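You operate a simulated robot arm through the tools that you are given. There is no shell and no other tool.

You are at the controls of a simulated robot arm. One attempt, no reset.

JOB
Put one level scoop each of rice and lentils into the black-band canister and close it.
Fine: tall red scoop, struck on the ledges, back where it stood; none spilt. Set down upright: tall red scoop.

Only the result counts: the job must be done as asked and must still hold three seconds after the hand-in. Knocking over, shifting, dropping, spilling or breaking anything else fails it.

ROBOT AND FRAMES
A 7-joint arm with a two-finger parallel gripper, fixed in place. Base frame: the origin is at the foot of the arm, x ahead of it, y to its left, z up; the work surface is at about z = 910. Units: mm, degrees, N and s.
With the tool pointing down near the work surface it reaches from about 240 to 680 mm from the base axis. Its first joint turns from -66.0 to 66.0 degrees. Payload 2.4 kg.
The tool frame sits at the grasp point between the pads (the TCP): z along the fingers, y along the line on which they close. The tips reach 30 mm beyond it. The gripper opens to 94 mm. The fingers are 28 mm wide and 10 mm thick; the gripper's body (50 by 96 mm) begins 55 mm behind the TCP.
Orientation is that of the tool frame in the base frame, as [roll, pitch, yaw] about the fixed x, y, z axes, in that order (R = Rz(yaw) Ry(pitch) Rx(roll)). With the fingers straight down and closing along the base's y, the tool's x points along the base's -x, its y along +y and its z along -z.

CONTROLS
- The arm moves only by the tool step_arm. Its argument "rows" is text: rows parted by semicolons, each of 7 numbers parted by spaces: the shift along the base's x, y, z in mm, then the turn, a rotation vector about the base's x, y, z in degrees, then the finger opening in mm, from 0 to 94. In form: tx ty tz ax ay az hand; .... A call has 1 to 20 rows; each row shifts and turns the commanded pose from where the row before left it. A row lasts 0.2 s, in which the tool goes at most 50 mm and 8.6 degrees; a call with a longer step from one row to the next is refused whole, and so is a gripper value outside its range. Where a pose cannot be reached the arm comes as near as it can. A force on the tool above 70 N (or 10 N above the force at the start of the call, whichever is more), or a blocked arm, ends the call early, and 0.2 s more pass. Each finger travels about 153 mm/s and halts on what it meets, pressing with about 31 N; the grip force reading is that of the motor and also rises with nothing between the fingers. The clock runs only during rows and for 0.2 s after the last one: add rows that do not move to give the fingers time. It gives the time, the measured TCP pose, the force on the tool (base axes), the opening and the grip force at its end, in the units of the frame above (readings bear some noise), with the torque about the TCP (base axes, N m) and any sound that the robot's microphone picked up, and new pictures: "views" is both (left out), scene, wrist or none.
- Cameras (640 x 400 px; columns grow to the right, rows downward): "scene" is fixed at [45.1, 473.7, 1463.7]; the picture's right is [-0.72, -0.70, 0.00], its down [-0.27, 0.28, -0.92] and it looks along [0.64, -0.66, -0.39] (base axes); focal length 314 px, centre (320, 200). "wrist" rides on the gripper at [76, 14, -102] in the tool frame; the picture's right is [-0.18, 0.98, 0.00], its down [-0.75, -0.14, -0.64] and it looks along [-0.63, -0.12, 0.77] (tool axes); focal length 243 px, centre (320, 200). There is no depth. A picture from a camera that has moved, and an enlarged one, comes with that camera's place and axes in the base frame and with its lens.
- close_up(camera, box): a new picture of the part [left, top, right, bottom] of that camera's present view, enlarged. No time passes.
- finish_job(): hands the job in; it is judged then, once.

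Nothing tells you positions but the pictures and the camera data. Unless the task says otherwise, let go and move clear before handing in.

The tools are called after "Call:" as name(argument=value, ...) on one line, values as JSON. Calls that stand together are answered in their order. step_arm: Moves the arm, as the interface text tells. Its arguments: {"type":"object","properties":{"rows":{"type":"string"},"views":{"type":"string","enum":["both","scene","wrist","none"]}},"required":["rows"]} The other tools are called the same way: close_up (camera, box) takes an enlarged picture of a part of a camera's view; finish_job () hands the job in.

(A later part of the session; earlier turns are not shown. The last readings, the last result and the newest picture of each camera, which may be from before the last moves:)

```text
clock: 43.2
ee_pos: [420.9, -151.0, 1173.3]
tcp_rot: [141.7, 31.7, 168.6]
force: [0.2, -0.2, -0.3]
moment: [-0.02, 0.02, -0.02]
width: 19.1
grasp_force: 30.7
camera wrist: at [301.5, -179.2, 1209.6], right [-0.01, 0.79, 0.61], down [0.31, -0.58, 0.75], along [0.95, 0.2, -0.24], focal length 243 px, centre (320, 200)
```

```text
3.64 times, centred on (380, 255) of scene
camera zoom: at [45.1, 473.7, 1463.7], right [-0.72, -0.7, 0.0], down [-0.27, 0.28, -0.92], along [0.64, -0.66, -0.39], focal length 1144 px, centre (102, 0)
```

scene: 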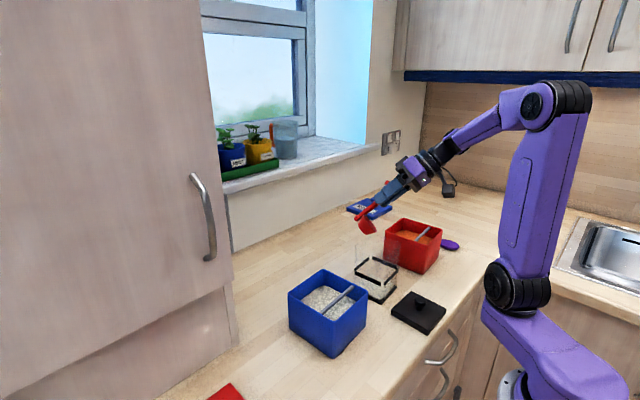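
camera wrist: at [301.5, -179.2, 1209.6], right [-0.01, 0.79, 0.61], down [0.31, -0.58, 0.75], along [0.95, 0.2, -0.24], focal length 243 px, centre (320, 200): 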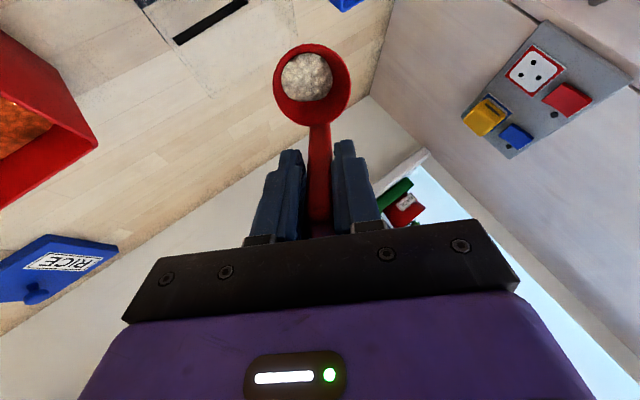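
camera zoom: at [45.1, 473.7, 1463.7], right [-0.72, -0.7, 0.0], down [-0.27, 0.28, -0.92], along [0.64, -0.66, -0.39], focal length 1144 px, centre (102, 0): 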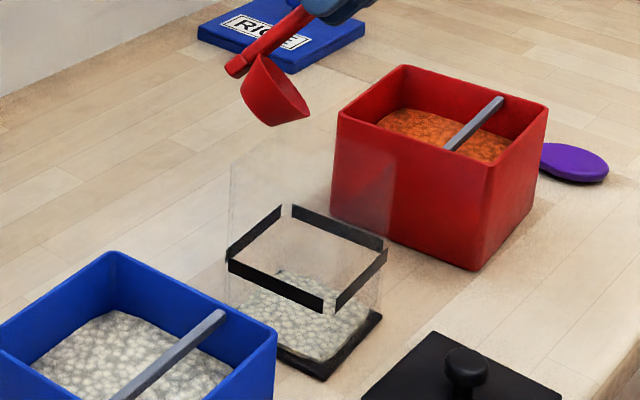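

The cup is about half empty, all of it going into the canister, and the pose is still reachable. Continuing the tilt.

Call:
step_arm(rows="-8.3 -8.3 -4.29 5.657 -5.657 0 0;-7.79 -7.79 -5.87 5.657 -5.657 0 0;-7.14 -7.14 -7.36 5.657 -5.657 0 0;0 0 0 0 0 0 0;0 0 0 0 0 0 0")

Call:
close_up(camera="scene", box=[340, 200, 420, 310])

Call:
close_up(camera="wrist", box=[250, 20, 370, 140])

```text
clock: 44.4
ee_pos: [398.4, -174.1, 1154.1]
tcp_rot: [114.5, 42.3, 152.0]
force: [0.4, -0.3, -1.0]
moment: [0.0, -0.01, 0.02]
width: 19.0
grasp_force: 31.2
camera wrist: at [275.3, -205.3, 1145.0], right [-0.22, 0.58, 0.79], down [0.11, -0.79, 0.61], along [0.97, 0.22, 0.11], focal length 243 px, centre (320, 200)
```

scene: 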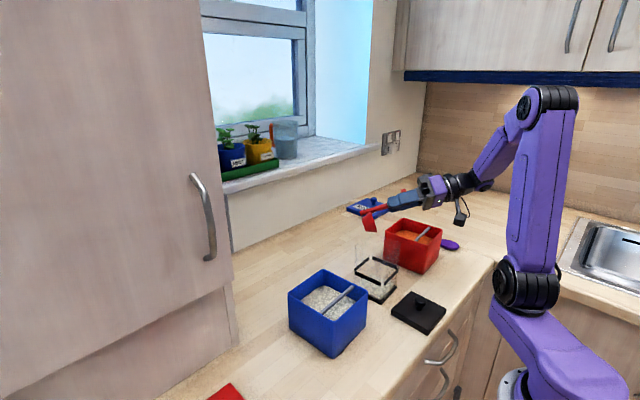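
wrist: 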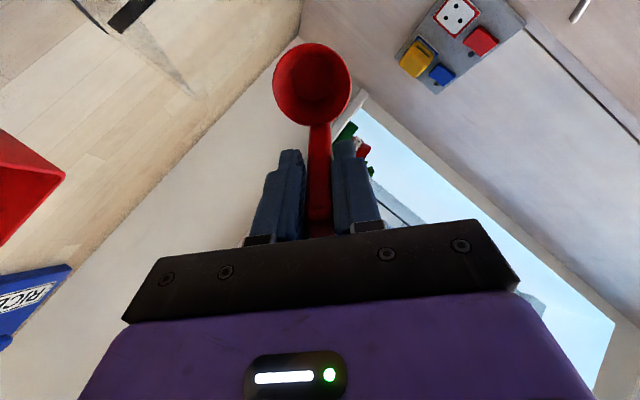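

```text
3.64 times, centred on (380, 255) of scene
camera zoom: at [45.1, 473.7, 1463.7], right [-0.72, -0.7, 0.0], down [-0.27, 0.28, -0.92], along [0.64, -0.66, -0.39], focal length 1144 px, centre (102, 0)
```

zoom: 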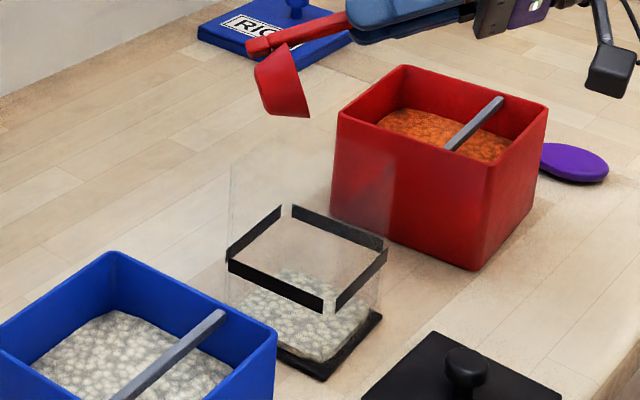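

```text
3.33 times, centred on (310, 80) of wrist
camera zoom: at [275.3, -205.3, 1145.0], right [-0.22, 0.58, 0.79], down [0.11, -0.79, 0.61], along [0.97, 0.22, 0.11], focal length 809 px, centre (353, 600)
```

zoom: 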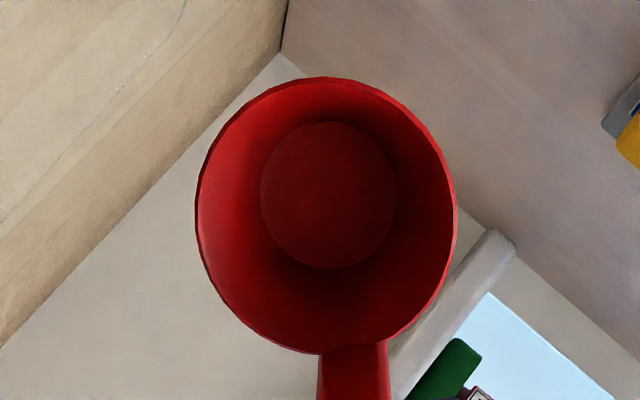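

The cup is empty at 72°, and all the rice is in the canister. I'll tilt one more step to be sure, then reverse the same path back to upright.

Call:
step_arm(rows="-6.34 -6.34 -8.7 5.657 -5.657 0 0;0 0 0 0 0 0 0;0 0 0 0 0 0 0;6.34 6.34 8.7 -5.657 5.657 0 0;7.14 7.14 7.36 -5.657 5.657 0 0;7.79 7.79 5.87 -5.657 5.657 0 0;8.3 8.3 4.29 -5.657 5.657 0 0;8.63 8.63 2.61 -5.657 5.657 0 0;8.81 8.81 0.89 -5.657 5.657 0 0;8.81 8.81 -0.85 -5.657 5.657 0 0;8.65 8.65 1.42 -5.657 5.657 0 0;8.3 8.3 -0.26 -5.657 5.657 0 0;7.81 7.81 -1.85 -5.657 5.657 0 0;0 0 0 0 0 0 0;0 0 0 0 0 0 0")

Call:
close_up(camera="scene", box=[340, 200, 420, 310])

Call:
close_up(camera="wrist", box=[230, 0, 410, 180])

```text
clock: 47.6
ee_pos: [471.4, -99.8, 1175.0]
tcp_rot: [-179.8, 0.1, 179.9]
force: [0.4, -0.1, -1.2]
moment: [0.0, 0.01, -0.02]
width: 19.1
grasp_force: 31.3
camera wrist: at [395.2, -84.5, 1277.4], right [0.18, 0.98, 0.0], down [0.75, -0.14, 0.64], along [0.63, -0.12, -0.77], focal length 243 px, centre (320, 200)
```

scene: 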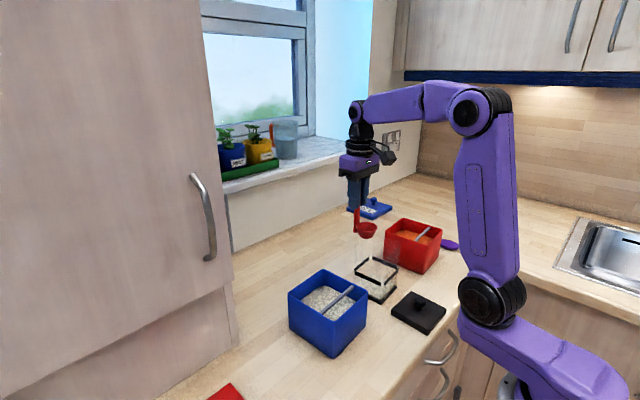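
wrist: 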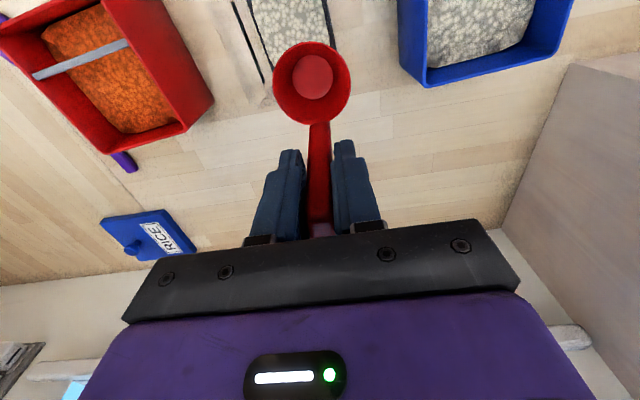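

```text
3.64 times, centred on (380, 255) of scene
camera zoom: at [45.1, 473.7, 1463.7], right [-0.72, -0.7, 0.0], down [-0.27, 0.28, -0.92], along [0.64, -0.66, -0.39], focal length 1144 px, centre (102, 0)
```

zoom: 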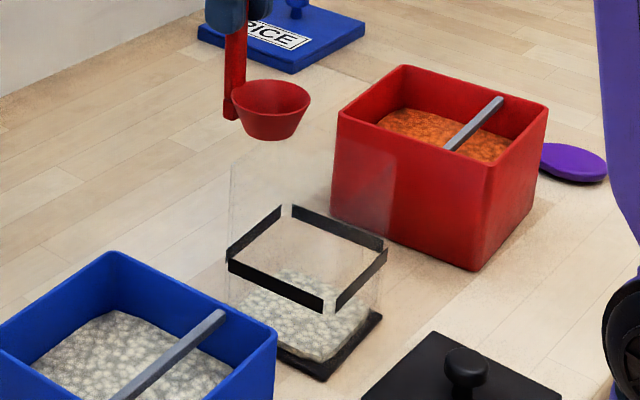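

```text
2.22 times, centred on (320, 90) of wrist
camera zoom: at [395.2, -84.5, 1277.4], right [0.18, 0.98, 0.0], down [0.75, -0.14, 0.64], along [0.63, -0.12, -0.77], focal length 539 px, centre (320, 444)
```

zoom: 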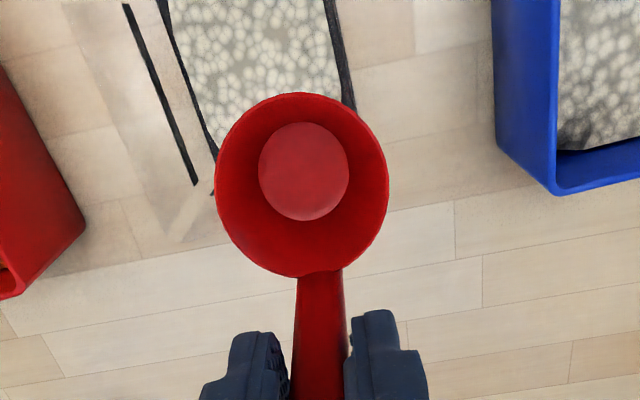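

The rice is in and the cup is clean. The cup sits a touch differently in the wrist view than before, so I'll check whether the scoop rotated slightly in the grip.

Call:
close_up(camera="scene", box=[335, 165, 395, 245])

Call:
close_up(camera="wrist", box=[250, 20, 390, 240])

Call:
close_up(camera="scene", box=[345, 235, 405, 305])

```text
5.00 times, centred on (365, 205) of scene
camera zoom: at [45.1, 473.7, 1463.7], right [-0.72, -0.7, 0.0], down [-0.27, 0.28, -0.92], along [0.64, -0.66, -0.39], focal length 1572 px, centre (95, 175)
```

zoom: 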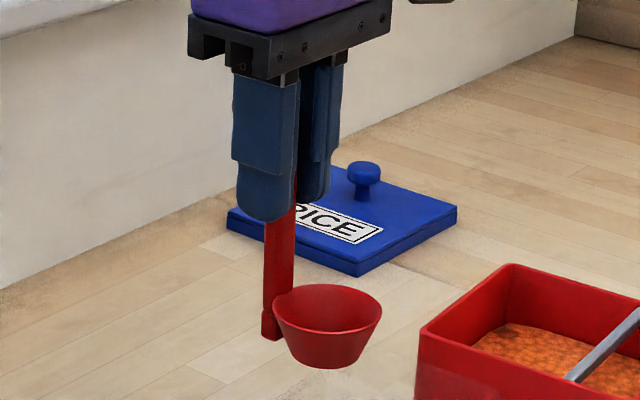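

```text
1.82 times, centred on (320, 130) of wrist
camera zoom: at [395.2, -84.5, 1277.4], right [0.18, 0.98, 0.0], down [0.75, -0.14, 0.64], along [0.63, -0.12, -0.77], focal length 441 px, centre (320, 327)
```

zoom: 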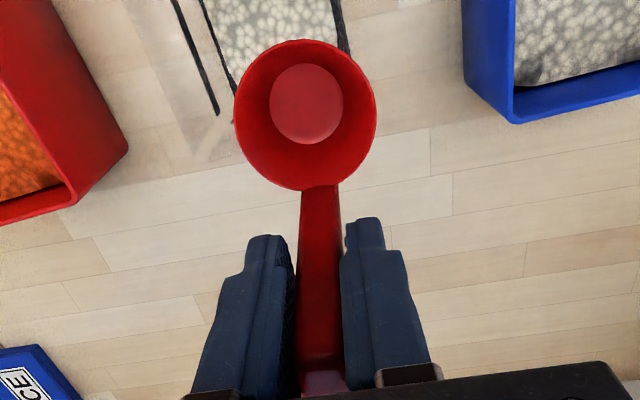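

```text
5.71 times, centred on (375, 270) of scene
camera zoom: at [45.1, 473.7, 1463.7], right [-0.72, -0.7, 0.0], down [-0.27, 0.28, -0.92], along [0.64, -0.66, -0.39], focal length 1797 px, centre (6, -200)
```

zoom: 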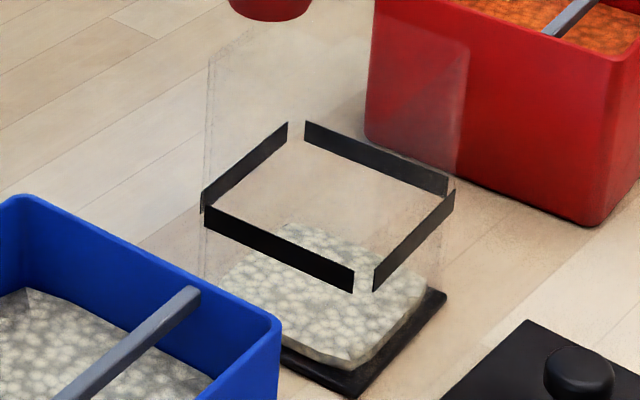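

No meaningful slip, under 1 mm. The rice sits cleanly in the canister, so now I'll carry the empty scoop over the lentil bin and re-measure that bin from the wrist camera.

Call:
step_arm(rows="-0.9 -36.8 2 0 0 0 0;-0.9 -36.8 2 0 0 0 0;-0.9 -36.8 0 0 0 0 0;-0.9 -36.8 0 0 0 0 0;-0.9 -36.8 0 0 0 0 0;-0.9 -36.8 0 0 0 0 0;0 0 0 0 0 0 0;0 0 0 0 0 0 0")

Call:
close_up(camera="wrist", box=[180, 0, 460, 240])

Call:
close_up(camera="scene", box=[370, 160, 470, 280])

```text
clock: 49.4
ee_pos: [466.5, -316.4, 1181.8]
tcp_rot: [-179.8, 0.1, -180.0]
force: [0.3, 0.2, -0.8]
moment: [0.02, -0.03, -0.02]
width: 19.3
grasp_force: 30.9
camera wrist: at [389.9, -301.4, 1283.5], right [0.18, 0.98, 0.0], down [0.75, -0.14, 0.64], along [0.63, -0.12, -0.77], focal length 243 px, centre (320, 200)
```

scene: 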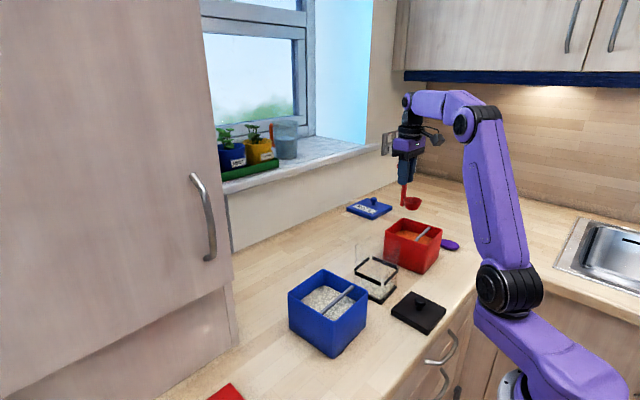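
wrist: 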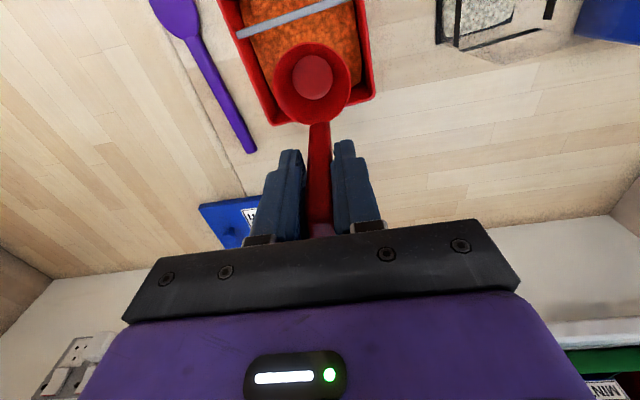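

```text
1.67 times, centred on (320, 120) of wrist
camera zoom: at [389.9, -301.4, 1283.5], right [0.18, 0.98, 0.0], down [0.75, -0.14, 0.64], along [0.63, -0.12, -0.77], focal length 404 px, centre (320, 333)
```

zoom: 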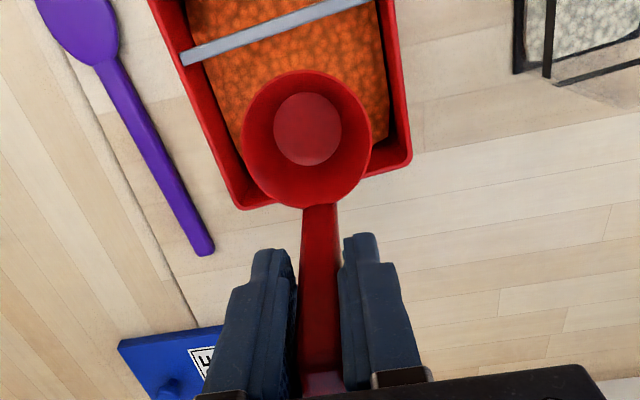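

```text
3.33 times, centred on (420, 220) of scene
camera zoom: at [45.1, 473.7, 1463.7], right [-0.72, -0.7, 0.0], down [-0.27, 0.28, -0.92], along [0.64, -0.66, -0.39], focal length 1048 px, centre (-13, 133)
```

zoom: 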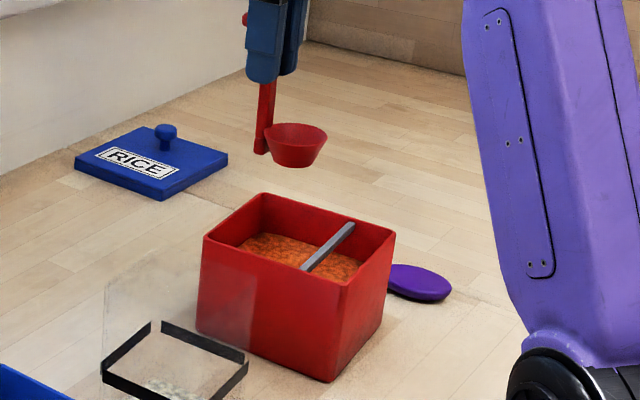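

The lentil bin's bar crosses near x ≈ 398.5 at mid-bin. I'll align the cup, lower it into the far compartment and check before sliding under the bar.

Call:
step_arm(rows="0.5 -3.2 -20 0 0 0 0;0.5 -3.1 -25 0 0 0 0;0 0 -25 0 0 0 0;0 0 -20 0 0 0 0;0 0 -14 0 0 0 0;0 0 -9.5 0 0 0 0;0 0 0 0 0 0 0;0 0 0 0 0 0 0")

Call:
close_up(camera="wrist", box=[200, 0, 440, 240])

Call:
close_up(camera="scene", box=[380, 195, 460, 275])

```text
clock: 51.2
ee_pos: [469.4, -326.3, 1065.6]
tcp_rot: [-179.9, 0.1, -179.9]
force: [-0.1, -1.1, -0.1]
moment: [0.02, 0.0, -0.03]
width: 19.1
grasp_force: 31.2
camera wrist: at [392.9, -311.2, 1168.3], right [0.18, 0.98, 0.0], down [0.75, -0.14, 0.64], along [0.63, -0.12, -0.77], focal length 243 px, centre (320, 200)
```

scene: 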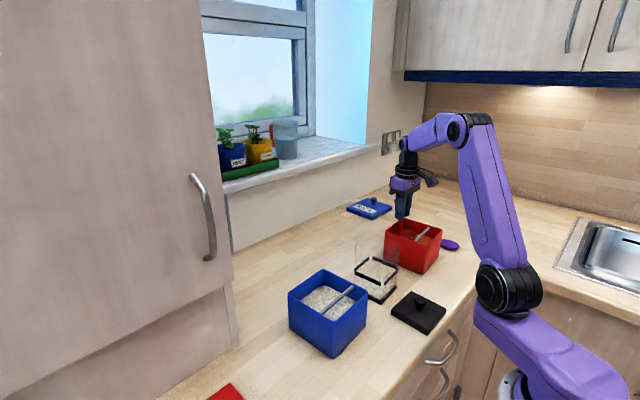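
wrist: 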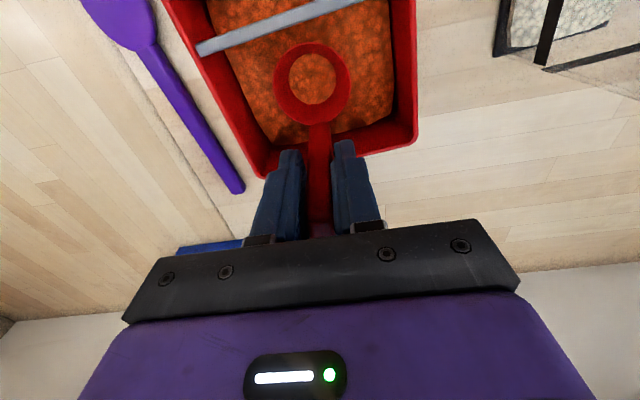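

```text
1.67 times, centred on (320, 120) of wrist
camera zoom: at [392.9, -311.2, 1168.3], right [0.18, 0.98, 0.0], down [0.75, -0.14, 0.64], along [0.63, -0.12, -0.77], focal length 404 px, centre (320, 333)
```

zoom: 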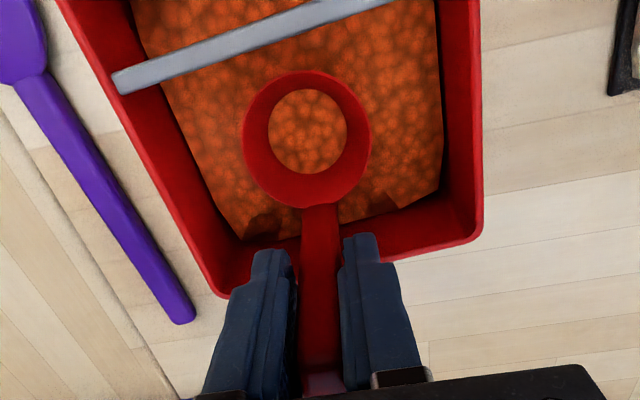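

```text
5.00 times, centred on (420, 235) of scene
camera zoom: at [45.1, 473.7, 1463.7], right [-0.72, -0.7, 0.0], down [-0.27, 0.28, -0.92], along [0.64, -0.66, -0.39], focal length 1572 px, centre (-180, 25)
```

zoom: 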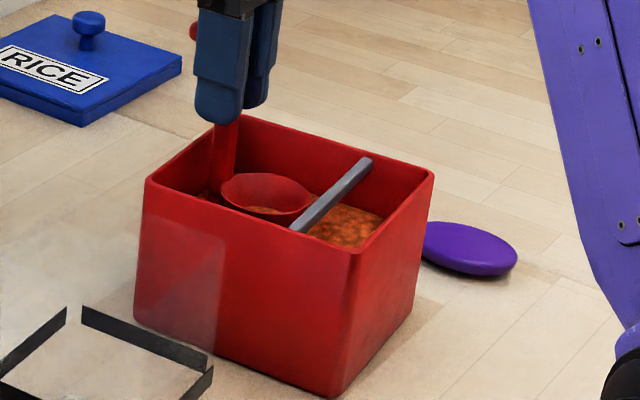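

The cup is centred in the lentil bin's far compartment. I'll slide it under the bar and find the contact height here too, more gently.

Call:
step_arm(rows="-8 1 0 0 0 0 0;-8 1 0 0 0 0 0;-7 1 0 0 0 0 0;0 0 1 0 0 0 0;0 0 1 0 0 0 0;0 0 0 0 0 0 0")

Call:
close_up(camera="scene", box=[405, 215, 445, 250])

Call:
close_up(camera="wrist", box=[200, 0, 440, 240])

```text
clock: 52.6
ee_pos: [447.4, -322.9, 1068.2]
tcp_rot: [-179.9, 0.0, 180.0]
force: [0.2, -0.1, 0.0]
moment: [0.01, 0.0, -0.02]
width: 19.3
grasp_force: 30.0
camera wrist: at [369.6, -308.1, 1170.0], right [0.18, 0.98, 0.0], down [0.75, -0.14, 0.64], along [0.63, -0.12, -0.77], focal length 243 px, centre (320, 200)
```

scene: 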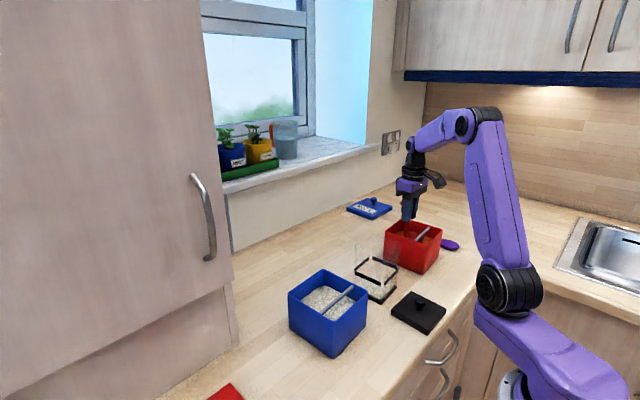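
wrist: 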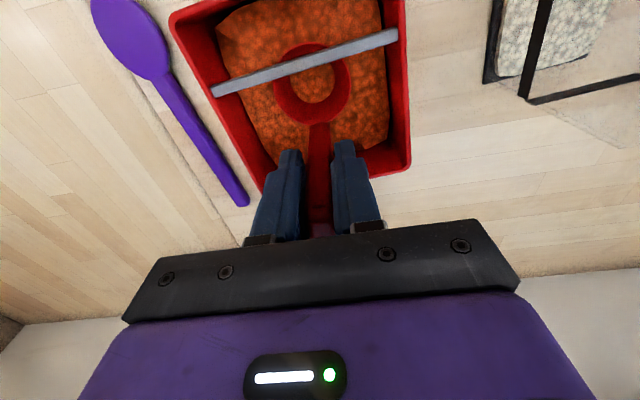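

```text
11.43 times, centred on (425, 232) of scene
camera zoom: at [45.1, 473.7, 1463.7], right [-0.72, -0.7, 0.0], down [-0.27, 0.28, -0.92], along [0.64, -0.66, -0.39], focal length 3594 px, centre (-880, -171)
```

zoom: 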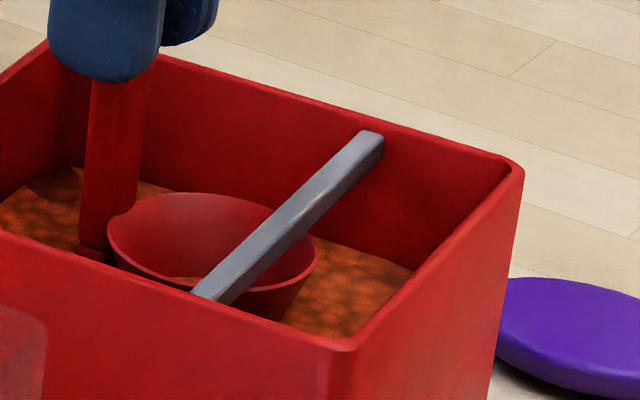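

```text
1.67 times, centred on (320, 120) of wrist
camera zoom: at [369.6, -308.1, 1170.0], right [0.18, 0.98, 0.0], down [0.75, -0.14, 0.64], along [0.63, -0.12, -0.77], focal length 404 px, centre (320, 333)
```

zoom: 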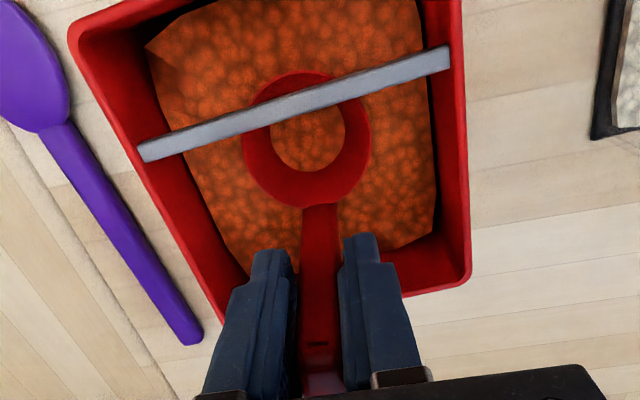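

Call:
step_arm(rows="0 0 0.7 0 0 0 0;0 0 0.5 0 0 0 0;0 0 0 0 0 0 0", views="none")

```text
clock: 53.4
ee_pos: [446.3, -323.2, 1068.9]
tcp_rot: [-179.9, 0.2, -179.9]
force: [-0.8, 0.1, 0.5]
moment: [-0.03, 0.0, 0.02]
width: 19.4
grasp_force: 31.0
```

Call:
step_arm(rows="0 0 0.5 0 0 0 0;0 0 0 0 0 0 0", views="none")

```text
clock: 54.0
ee_pos: [447.3, -323.9, 1071.4]
tcp_rot: [-179.9, 0.0, 179.9]
force: [0.1, -0.9, 0.2]
moment: [0.02, -0.04, 0.0]
width: 19.1
grasp_force: 31.1
```

Call:
step_arm(rows="0 0 0.5 0 0 0 0;0 0 0 0 0 0 0", views="none")

```text
clock: 54.6
ee_pos: [446.5, -322.3, 1070.1]
tcp_rot: [-179.9, 0.1, -180.0]
force: [0.6, -0.3, -0.1]
moment: [-0.01, -0.01, -0.01]
width: 19.1
grasp_force: 31.0
```

Call:
step_arm(rows="0 0 0.5 0 0 0 0;0 0 0 0 0 0 0", views="none")

```text
clock: 55.2
ee_pos: [446.9, -322.2, 1070.4]
tcp_rot: [-179.9, 0.2, -180.0]
force: [0.5, 0.0, -0.9]
moment: [0.0, 0.03, 0.0]
width: 19.3
grasp_force: 30.7
```

Call:
step_arm(rows="0 0 0.4 0 0 0 0;0 0 0 0 0 0 0", views="none")

```text
clock: 55.8
ee_pos: [445.7, -323.5, 1071.4]
tcp_rot: [-179.9, 0.0, -180.0]
force: [0.3, 0.1, -1.0]
moment: [0.02, -0.02, -0.02]
width: 19.4
grasp_force: 31.0
```

Call:
step_arm(rows="0 0 0.4 0 0 0 0;0 0 0 0 0 0 0", views="none")

```text
clock: 56.4
ee_pos: [445.6, -322.9, 1072.1]
tcp_rot: [-180.0, 0.2, 179.9]
force: [-0.2, 0.0, -0.3]
moment: [-0.04, 0.0, 0.0]
width: 19.1
grasp_force: 31.1
```

Call:
step_arm(rows="0 0 0.4 0 0 0 0;0 0 0 0 0 0 0", views="none")

```text
clock: 57.0
ee_pos: [446.2, -323.1, 1071.7]
tcp_rot: [-179.9, 0.2, -180.0]
force: [-0.5, -0.3, -1.1]
moment: [0.03, 0.01, 0.01]
width: 19.2
grasp_force: 31.3
```

Call:
step_arm(rows="0 0 0.4 0 0 0 0;0 0 0 0 0 0 0", views="none")

```text
clock: 57.6
ee_pos: [446.0, -323.3, 1071.9]
tcp_rot: [-179.9, 0.0, 179.9]
force: [-0.7, 0.5, -6.1]
moment: [-0.01, -0.23, -0.03]
width: 19.2
grasp_force: 30.8
```

Contact is clear at this height (-6 N), so I'll back off immediately. Then I'll return to the open compartment and scoop lentils with the same motion as for the rice.

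Call:
step_arm(rows="0 0 -2 0 0 0 0;0 0 -2 0 0 0 0;7 0 0 0 0 0 0;7 0 0 0 0 0 0;6 0 0 0 0 0 0;0 0 -6 0 0 0 0;0 0 -6 0 0 0 0;-2 0 -6 0 0 0 0;-2 0 -6 0 0 0 0;0 0 -5 0 0 0 0;0 0 -5 0 0 0 0;-4 0 0 0 0 0 0;-4 0 0 0 0 0 0;-4 0 0 0 0 0 0;0 0 0 0 0 0 0")

Call:
close_up(camera="scene", box=[380, 195, 460, 275])

Call:
close_up(camera="wrist", box=[200, 0, 440, 240])

```text
clock: 60.8
ee_pos: [449.3, -323.4, 1035.5]
tcp_rot: [179.9, 0.1, -180.0]
force: [-0.7, -0.3, -1.1]
moment: [0.0, -0.01, -0.02]
width: 19.3
grasp_force: 30.8
camera wrist: at [372.4, -307.7, 1136.8], right [0.18, 0.98, 0.0], down [0.75, -0.14, 0.64], along [0.63, -0.12, -0.77], focal length 243 px, centre (320, 200)
```

scene: 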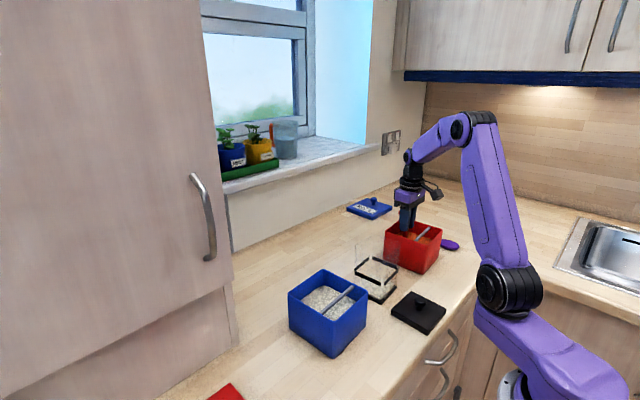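
wrist: 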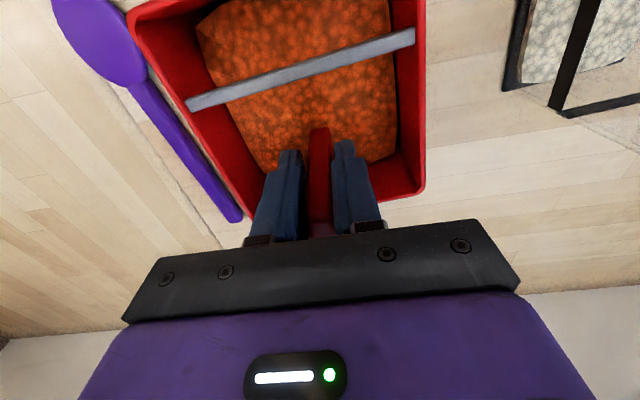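

```text
5.00 times, centred on (420, 235) of scene
camera zoom: at [45.1, 473.7, 1463.7], right [-0.72, -0.7, 0.0], down [-0.27, 0.28, -0.92], along [0.64, -0.66, -0.39], focal length 1572 px, centre (-180, 25)
```

zoom: 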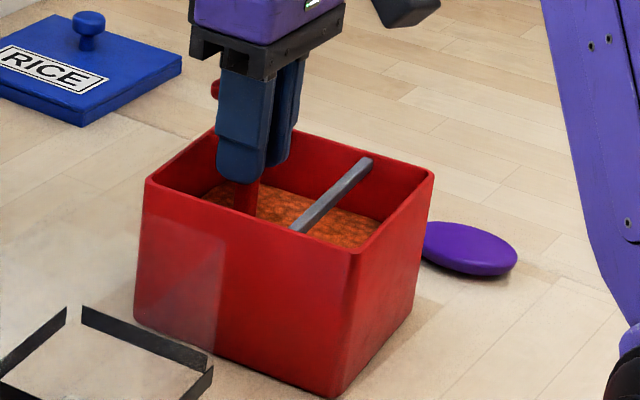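

```text
1.67 times, centred on (320, 120) of wrist
camera zoom: at [372.4, -307.7, 1136.8], right [0.18, 0.98, 0.0], down [0.75, -0.14, 0.64], along [0.63, -0.12, -0.77], focal length 404 px, centre (320, 333)
```

zoom: 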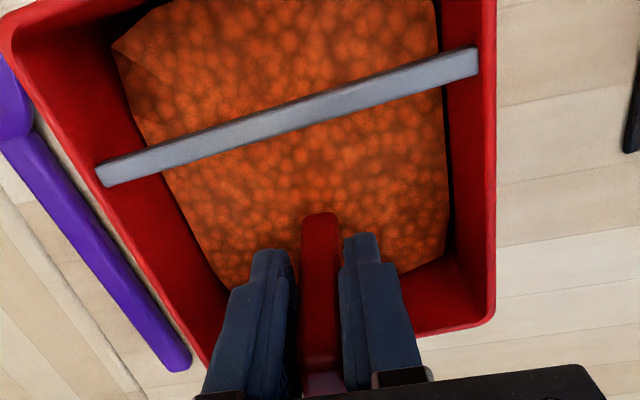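

The cup is submerged in the lentils. I'll rise slowly, easing back to +x, to about 3 mm below the contact height.

Call:
step_arm(rows="4 0 4 0 0 0 0;4 0 5 0 0 0 0;4 0 5 0 0 0 0;4 0 5 0 0 0 0;4 0 5 0 0 0 0;0 0 5 0 0 0 0;0 0 4 0 0 0 0;0 0 2 0 0 0 0;0 0 0 0 0 0 0;0 0 0 0 0 0 0")

Call:
close_up(camera="scene", box=[390, 205, 450, 250])

Call:
close_up(camera="wrist", box=[230, 0, 410, 180])

```text
clock: 63.0
ee_pos: [468.2, -324.3, 1069.6]
tcp_rot: [-179.9, 0.1, 179.9]
force: [-0.8, 1.1, 0.1]
moment: [0.01, -0.02, -0.01]
width: 19.5
grasp_force: 30.9
camera wrist: at [393.2, -308.8, 1172.6], right [0.18, 0.98, 0.0], down [0.75, -0.14, 0.64], along [0.63, -0.12, -0.77], focal length 243 px, centre (320, 200)
```

scene: 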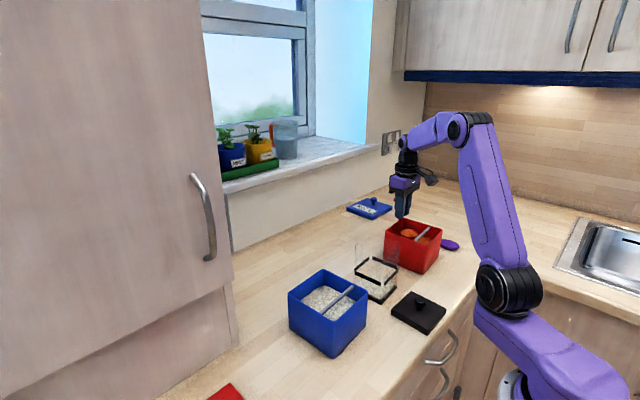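
wrist: 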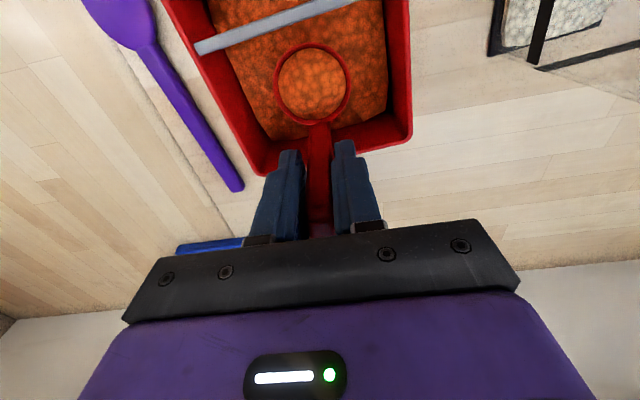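

```text
8.89 times, centred on (420, 228) of scene
camera zoom: at [45.1, 473.7, 1463.7], right [-0.72, -0.7, 0.0], down [-0.27, 0.28, -0.92], along [0.64, -0.66, -0.39], focal length 2795 px, centre (-569, -44)
```

zoom: 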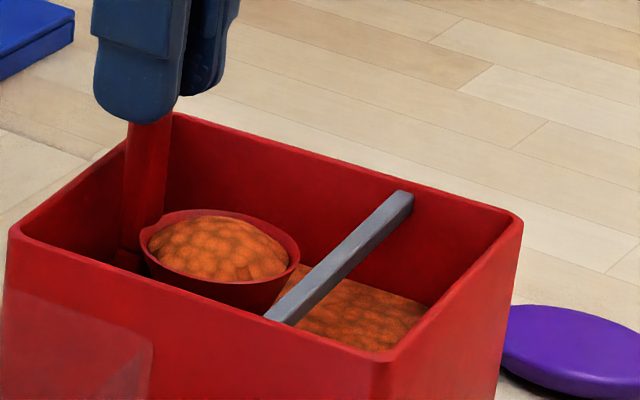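

```text
2.22 times, centred on (320, 90) of wrist
camera zoom: at [393.2, -308.8, 1172.6], right [0.18, 0.98, 0.0], down [0.75, -0.14, 0.64], along [0.63, -0.12, -0.77], focal length 539 px, centre (320, 444)
```

zoom: 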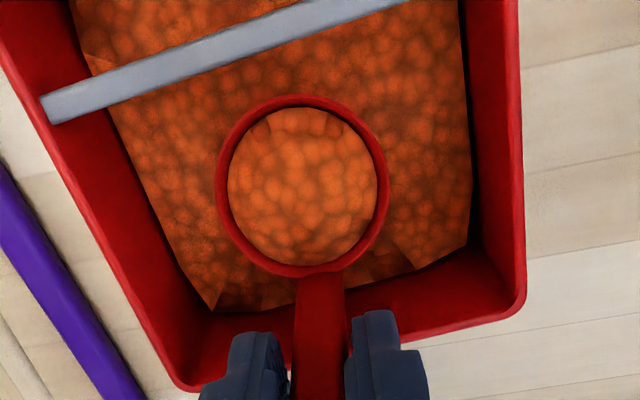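

A full heap of lentils. I'll rise to just below contact and strike it slowly under the bar, as with the rice.

Call:
step_arm(rows="0 0 1.2 0 0 0 0;0 0 1.1 0 0 0 0;-4 0 0 0 0 0 0;-4 0 0 0 0 0 0;-4 0 0 0 0 0 0;-4 0 0 0 0 0 0;-4 0 0 0 0 0 0;-4 0 0 0 0 0 0;-4 0 0 0 0 0 0;-4 0 0 0 0 0 0;-3 0 0 0 0 0 0;-3 0 0 0 0 0 0;-3 0 0 0 0 0 0;0 0 0 0 0 0 0;0 0 0 0 0 0 0")

Call:
close_up(camera="scene", box=[400, 215, 445, 250])

Call:
close_up(camera="wrist", box=[230, 0, 410, 180])

```text
clock: 66.2
ee_pos: [428.8, -324.8, 1071.4]
tcp_rot: [-180.0, 0.0, 179.9]
force: [-0.3, -0.5, -0.5]
moment: [0.01, 0.02, 0.01]
width: 19.6
grasp_force: 30.8
camera wrist: at [351.5, -308.6, 1173.4], right [0.18, 0.98, 0.0], down [0.75, -0.14, 0.64], along [0.63, -0.12, -0.77], focal length 243 px, centre (320, 200)
```

scene: 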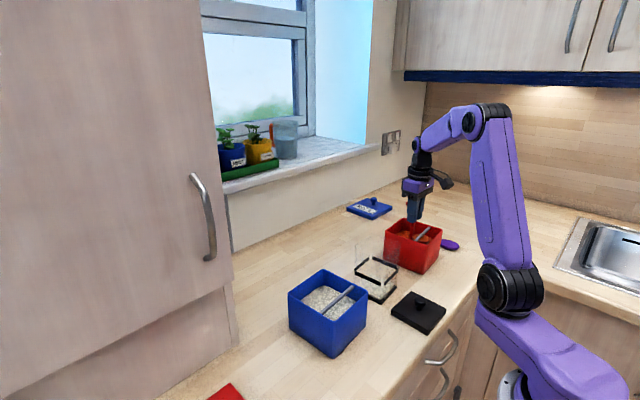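
wrist: 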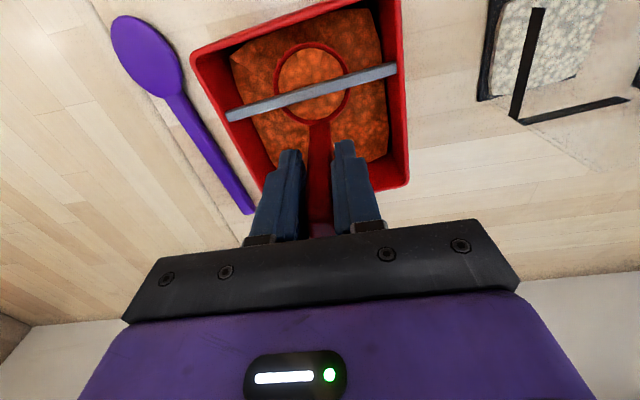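

```text
11.43 times, centred on (422, 232) of scene
camera zoom: at [45.1, 473.7, 1463.7], right [-0.72, -0.7, 0.0], down [-0.27, 0.28, -0.92], along [0.64, -0.66, -0.39], focal length 3594 px, centre (-851, -171)
```

zoom: 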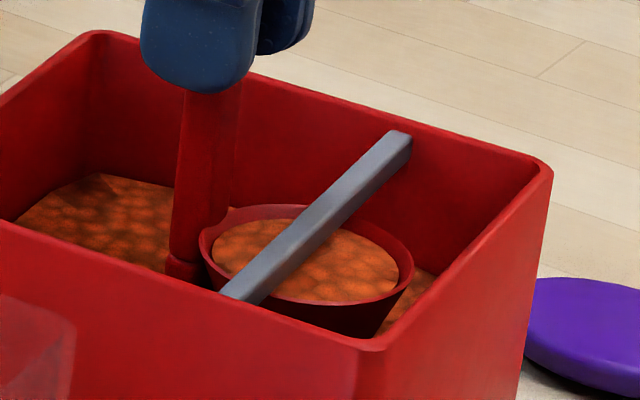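

```text
2.22 times, centred on (320, 90) of wrist
camera zoom: at [351.5, -308.6, 1173.4], right [0.18, 0.98, 0.0], down [0.75, -0.14, 0.64], along [0.63, -0.12, -0.77], focal length 539 px, centre (320, 444)
```

zoom: 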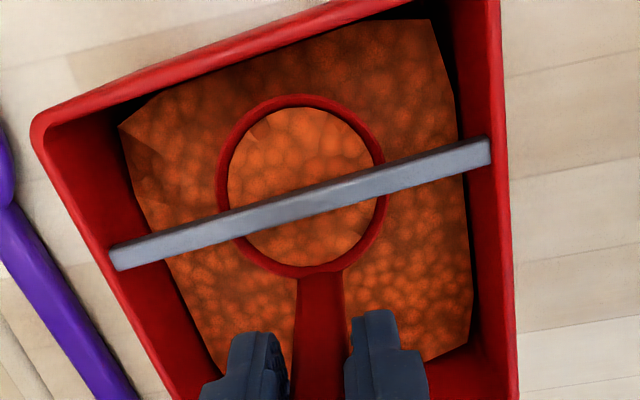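

The lentils look flat under the bar. I'll slide back toward +x at a hair lower height and inspect.

Call:
step_arm(rows="0 0 -0.5 0 0 0 0;5 0 0 0 0 0 0;6 0 0 0 0 0 0;6 0 0 0 0 0 0;6 0 0 0 0 0 0;6 0 0 0 0 0 0;6 0 0 0 0 0 0;5 0 0 0 0 0 0;0 0 0 0 0 0 0;0 0 0 0 0 0 0")

Call:
close_up(camera="scene", box=[390, 205, 450, 250])

Call:
close_up(camera="wrist", box=[230, 0, 410, 180])

```text
clock: 68.4
ee_pos: [468.6, -325.2, 1069.5]
tcp_rot: [-179.9, 0.1, -179.9]
force: [0.8, -0.4, -0.2]
moment: [0.01, 0.0, -0.01]
width: 19.3
grasp_force: 31.2
camera wrist: at [391.9, -308.5, 1172.6], right [0.18, 0.98, 0.0], down [0.75, -0.14, 0.64], along [0.63, -0.12, -0.77], focal length 243 px, centre (320, 200)
```

scene: 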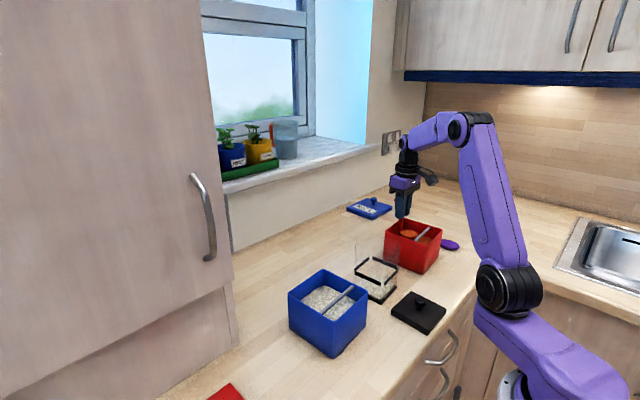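
wrist: 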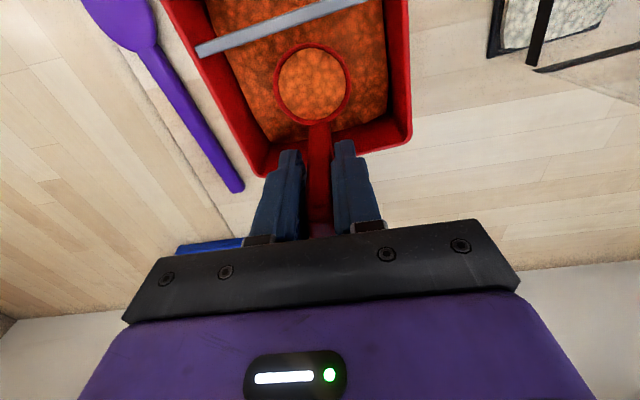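

```text
8.89 times, centred on (420, 228) of scene
camera zoom: at [45.1, 473.7, 1463.7], right [-0.72, -0.7, 0.0], down [-0.27, 0.28, -0.92], along [0.64, -0.66, -0.39], focal length 2795 px, centre (-569, -44)
```

zoom: 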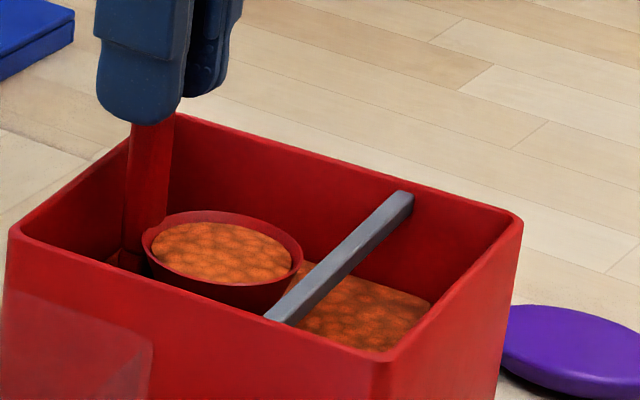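

```text
2.22 times, centred on (320, 90) of wrist
camera zoom: at [391.9, -308.5, 1172.6], right [0.18, 0.98, 0.0], down [0.75, -0.14, 0.64], along [0.63, -0.12, -0.77], focal length 539 px, centre (320, 444)
```

zoom: 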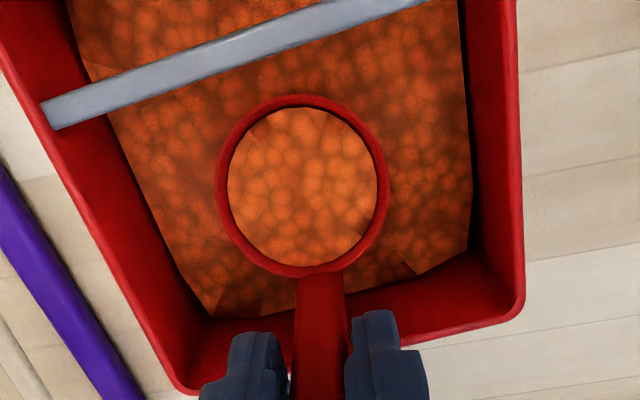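

The lentils are struck level. I'll lift straight out, checking the cup, then carry it to the canister.

Call:
step_arm(rows="0 0 4 0 0 0 0;0 0 10 0 0 0 0;0 0 16 0 0 0 0;0 0 20 0 0 0 0;0 0 20 0 0 0 0;0 0 18 0 0 0 0;0 0 12 0 0 0 0;0 0 6 0 0 0 0;0 0 0 0 0 0 0;0 0 0 0 0 0 0")

Call:
close_up(camera="scene", box=[385, 165, 445, 250])

Call:
close_up(camera="wrist", box=[230, 0, 410, 180])

```text
clock: 70.6
ee_pos: [469.2, -324.4, 1177.5]
tcp_rot: [-179.9, 0.1, -179.9]
force: [0.0, 0.1, -0.9]
moment: [0.01, -0.02, 0.0]
width: 19.4
grasp_force: 30.4
camera wrist: at [392.3, -309.6, 1279.3], right [0.18, 0.98, 0.0], down [0.75, -0.14, 0.64], along [0.63, -0.12, -0.77], focal length 243 px, centre (320, 200)
```

scene: 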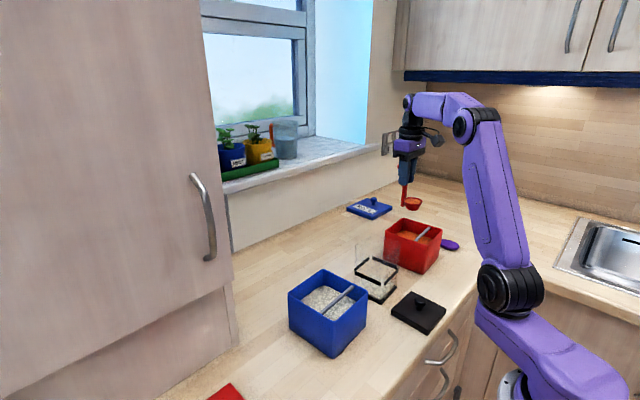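
wrist: 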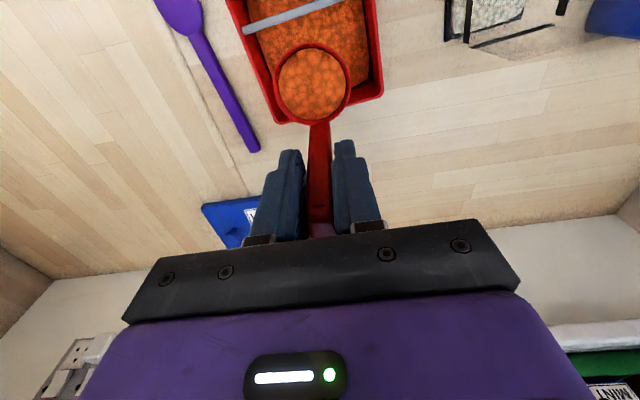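

```text
4.71 times, centred on (415, 208) of scene
camera zoom: at [45.1, 473.7, 1463.7], right [-0.72, -0.7, 0.0], down [-0.27, 0.28, -0.92], along [0.64, -0.66, -0.39], focal length 1480 px, centre (-127, 165)
```

zoom: 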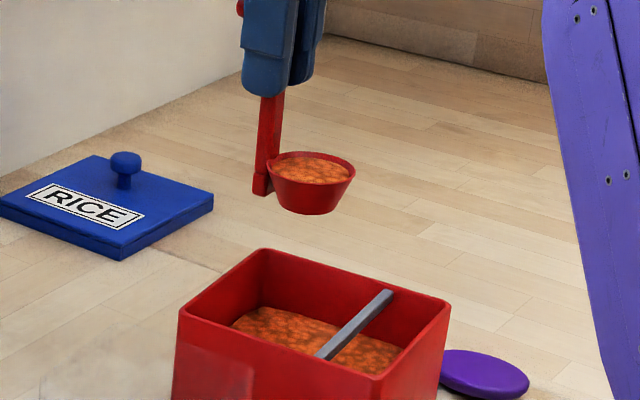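

```text
2.22 times, centred on (320, 90) of wrist
camera zoom: at [392.3, -309.6, 1279.3], right [0.18, 0.98, 0.0], down [0.75, -0.14, 0.64], along [0.63, -0.12, -0.77], focal length 539 px, centre (320, 444)
```

zoom: 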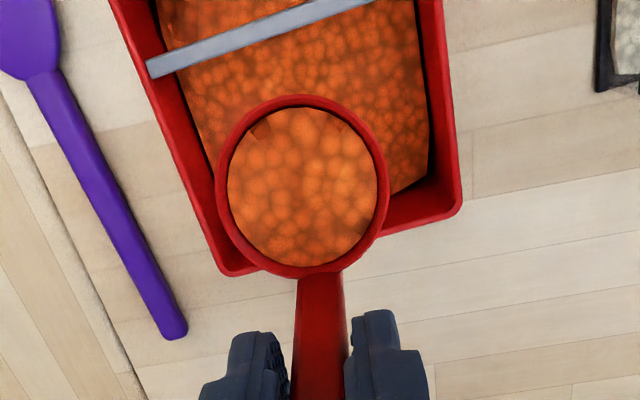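

Level and clean. Carrying it smoothly to the same pour start above the canister.

Call:
step_arm(rows="0.4 6 0 0 0 0 0;0.4 13 0 0 0 0 0;0.4 20 0 0 0 0 0;0.4 24 0 0 0 0 0;0.4 25 0 0 0 0 0;0.4 25 0 0 0 0 0;0.4 25 0 0 0 0 0;0.4 25 0 0 0 0 0;0.4 22 0 0 0 0 0;0.4 17 0 0 0 0 0;0.4 12 0 0 0 0 0;0.3 7 0 0 0 0 0;0 3.8 0 0 0 0 0;0 0 0 0 0 0 0;0 0 0 0 0 0 0")

Call:
close_up(camera="scene", box=[340, 200, 420, 310])

Call:
close_up(camera="wrist", box=[230, 0, 410, 180])

```text
clock: 73.8
ee_pos: [475.5, -97.6, 1175.2]
tcp_rot: [-179.8, 0.1, 180.0]
force: [-0.1, 0.0, -0.6]
moment: [-0.01, -0.03, 0.0]
width: 19.2
grasp_force: 31.0
camera wrist: at [398.4, -82.0, 1278.7], right [0.18, 0.98, 0.0], down [0.75, -0.14, 0.64], along [0.63, -0.12, -0.77], focal length 243 px, centre (320, 200)
```

scene: 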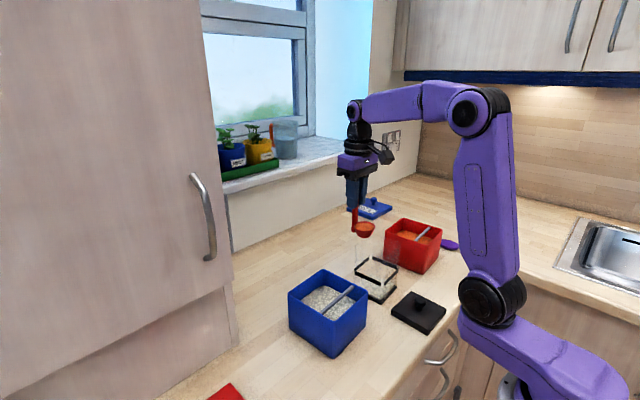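
wrist: 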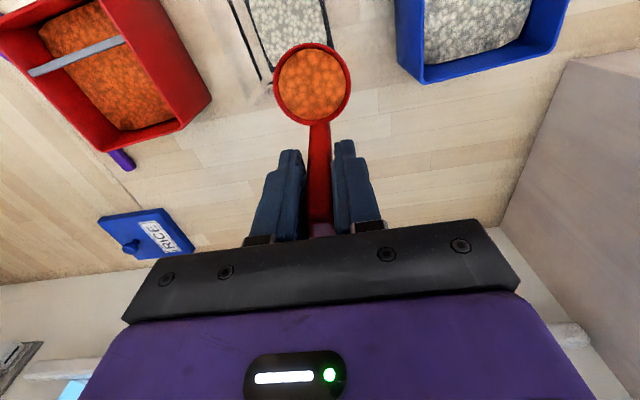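

```text
3.64 times, centred on (380, 255) of scene
camera zoom: at [45.1, 473.7, 1463.7], right [-0.72, -0.7, 0.0], down [-0.27, 0.28, -0.92], along [0.64, -0.66, -0.39], focal length 1144 px, centre (102, 0)
```

zoom: 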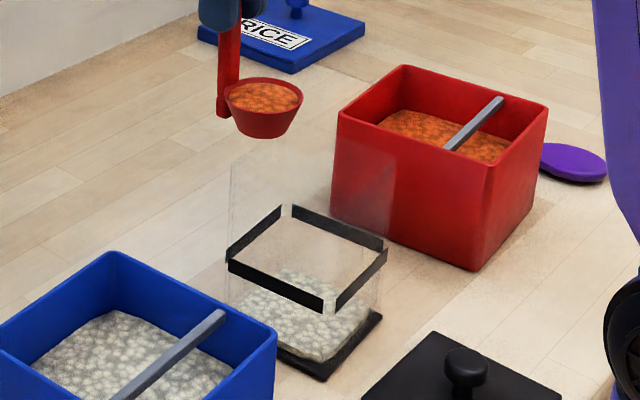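

```text
2.22 times, centred on (320, 90) of wrist
camera zoom: at [398.4, -82.0, 1278.7], right [0.18, 0.98, 0.0], down [0.75, -0.14, 0.64], along [0.63, -0.12, -0.77], focal length 539 px, centre (320, 444)
```

zoom: 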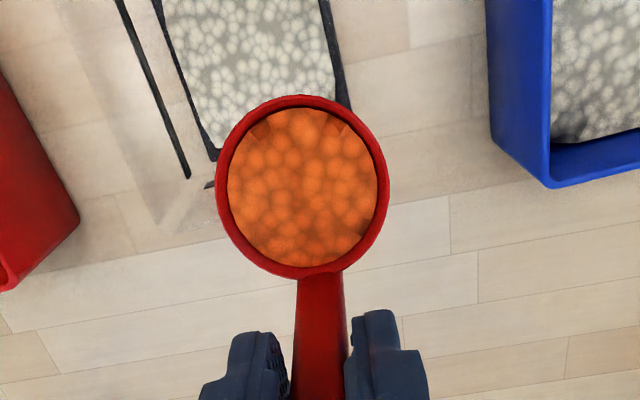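

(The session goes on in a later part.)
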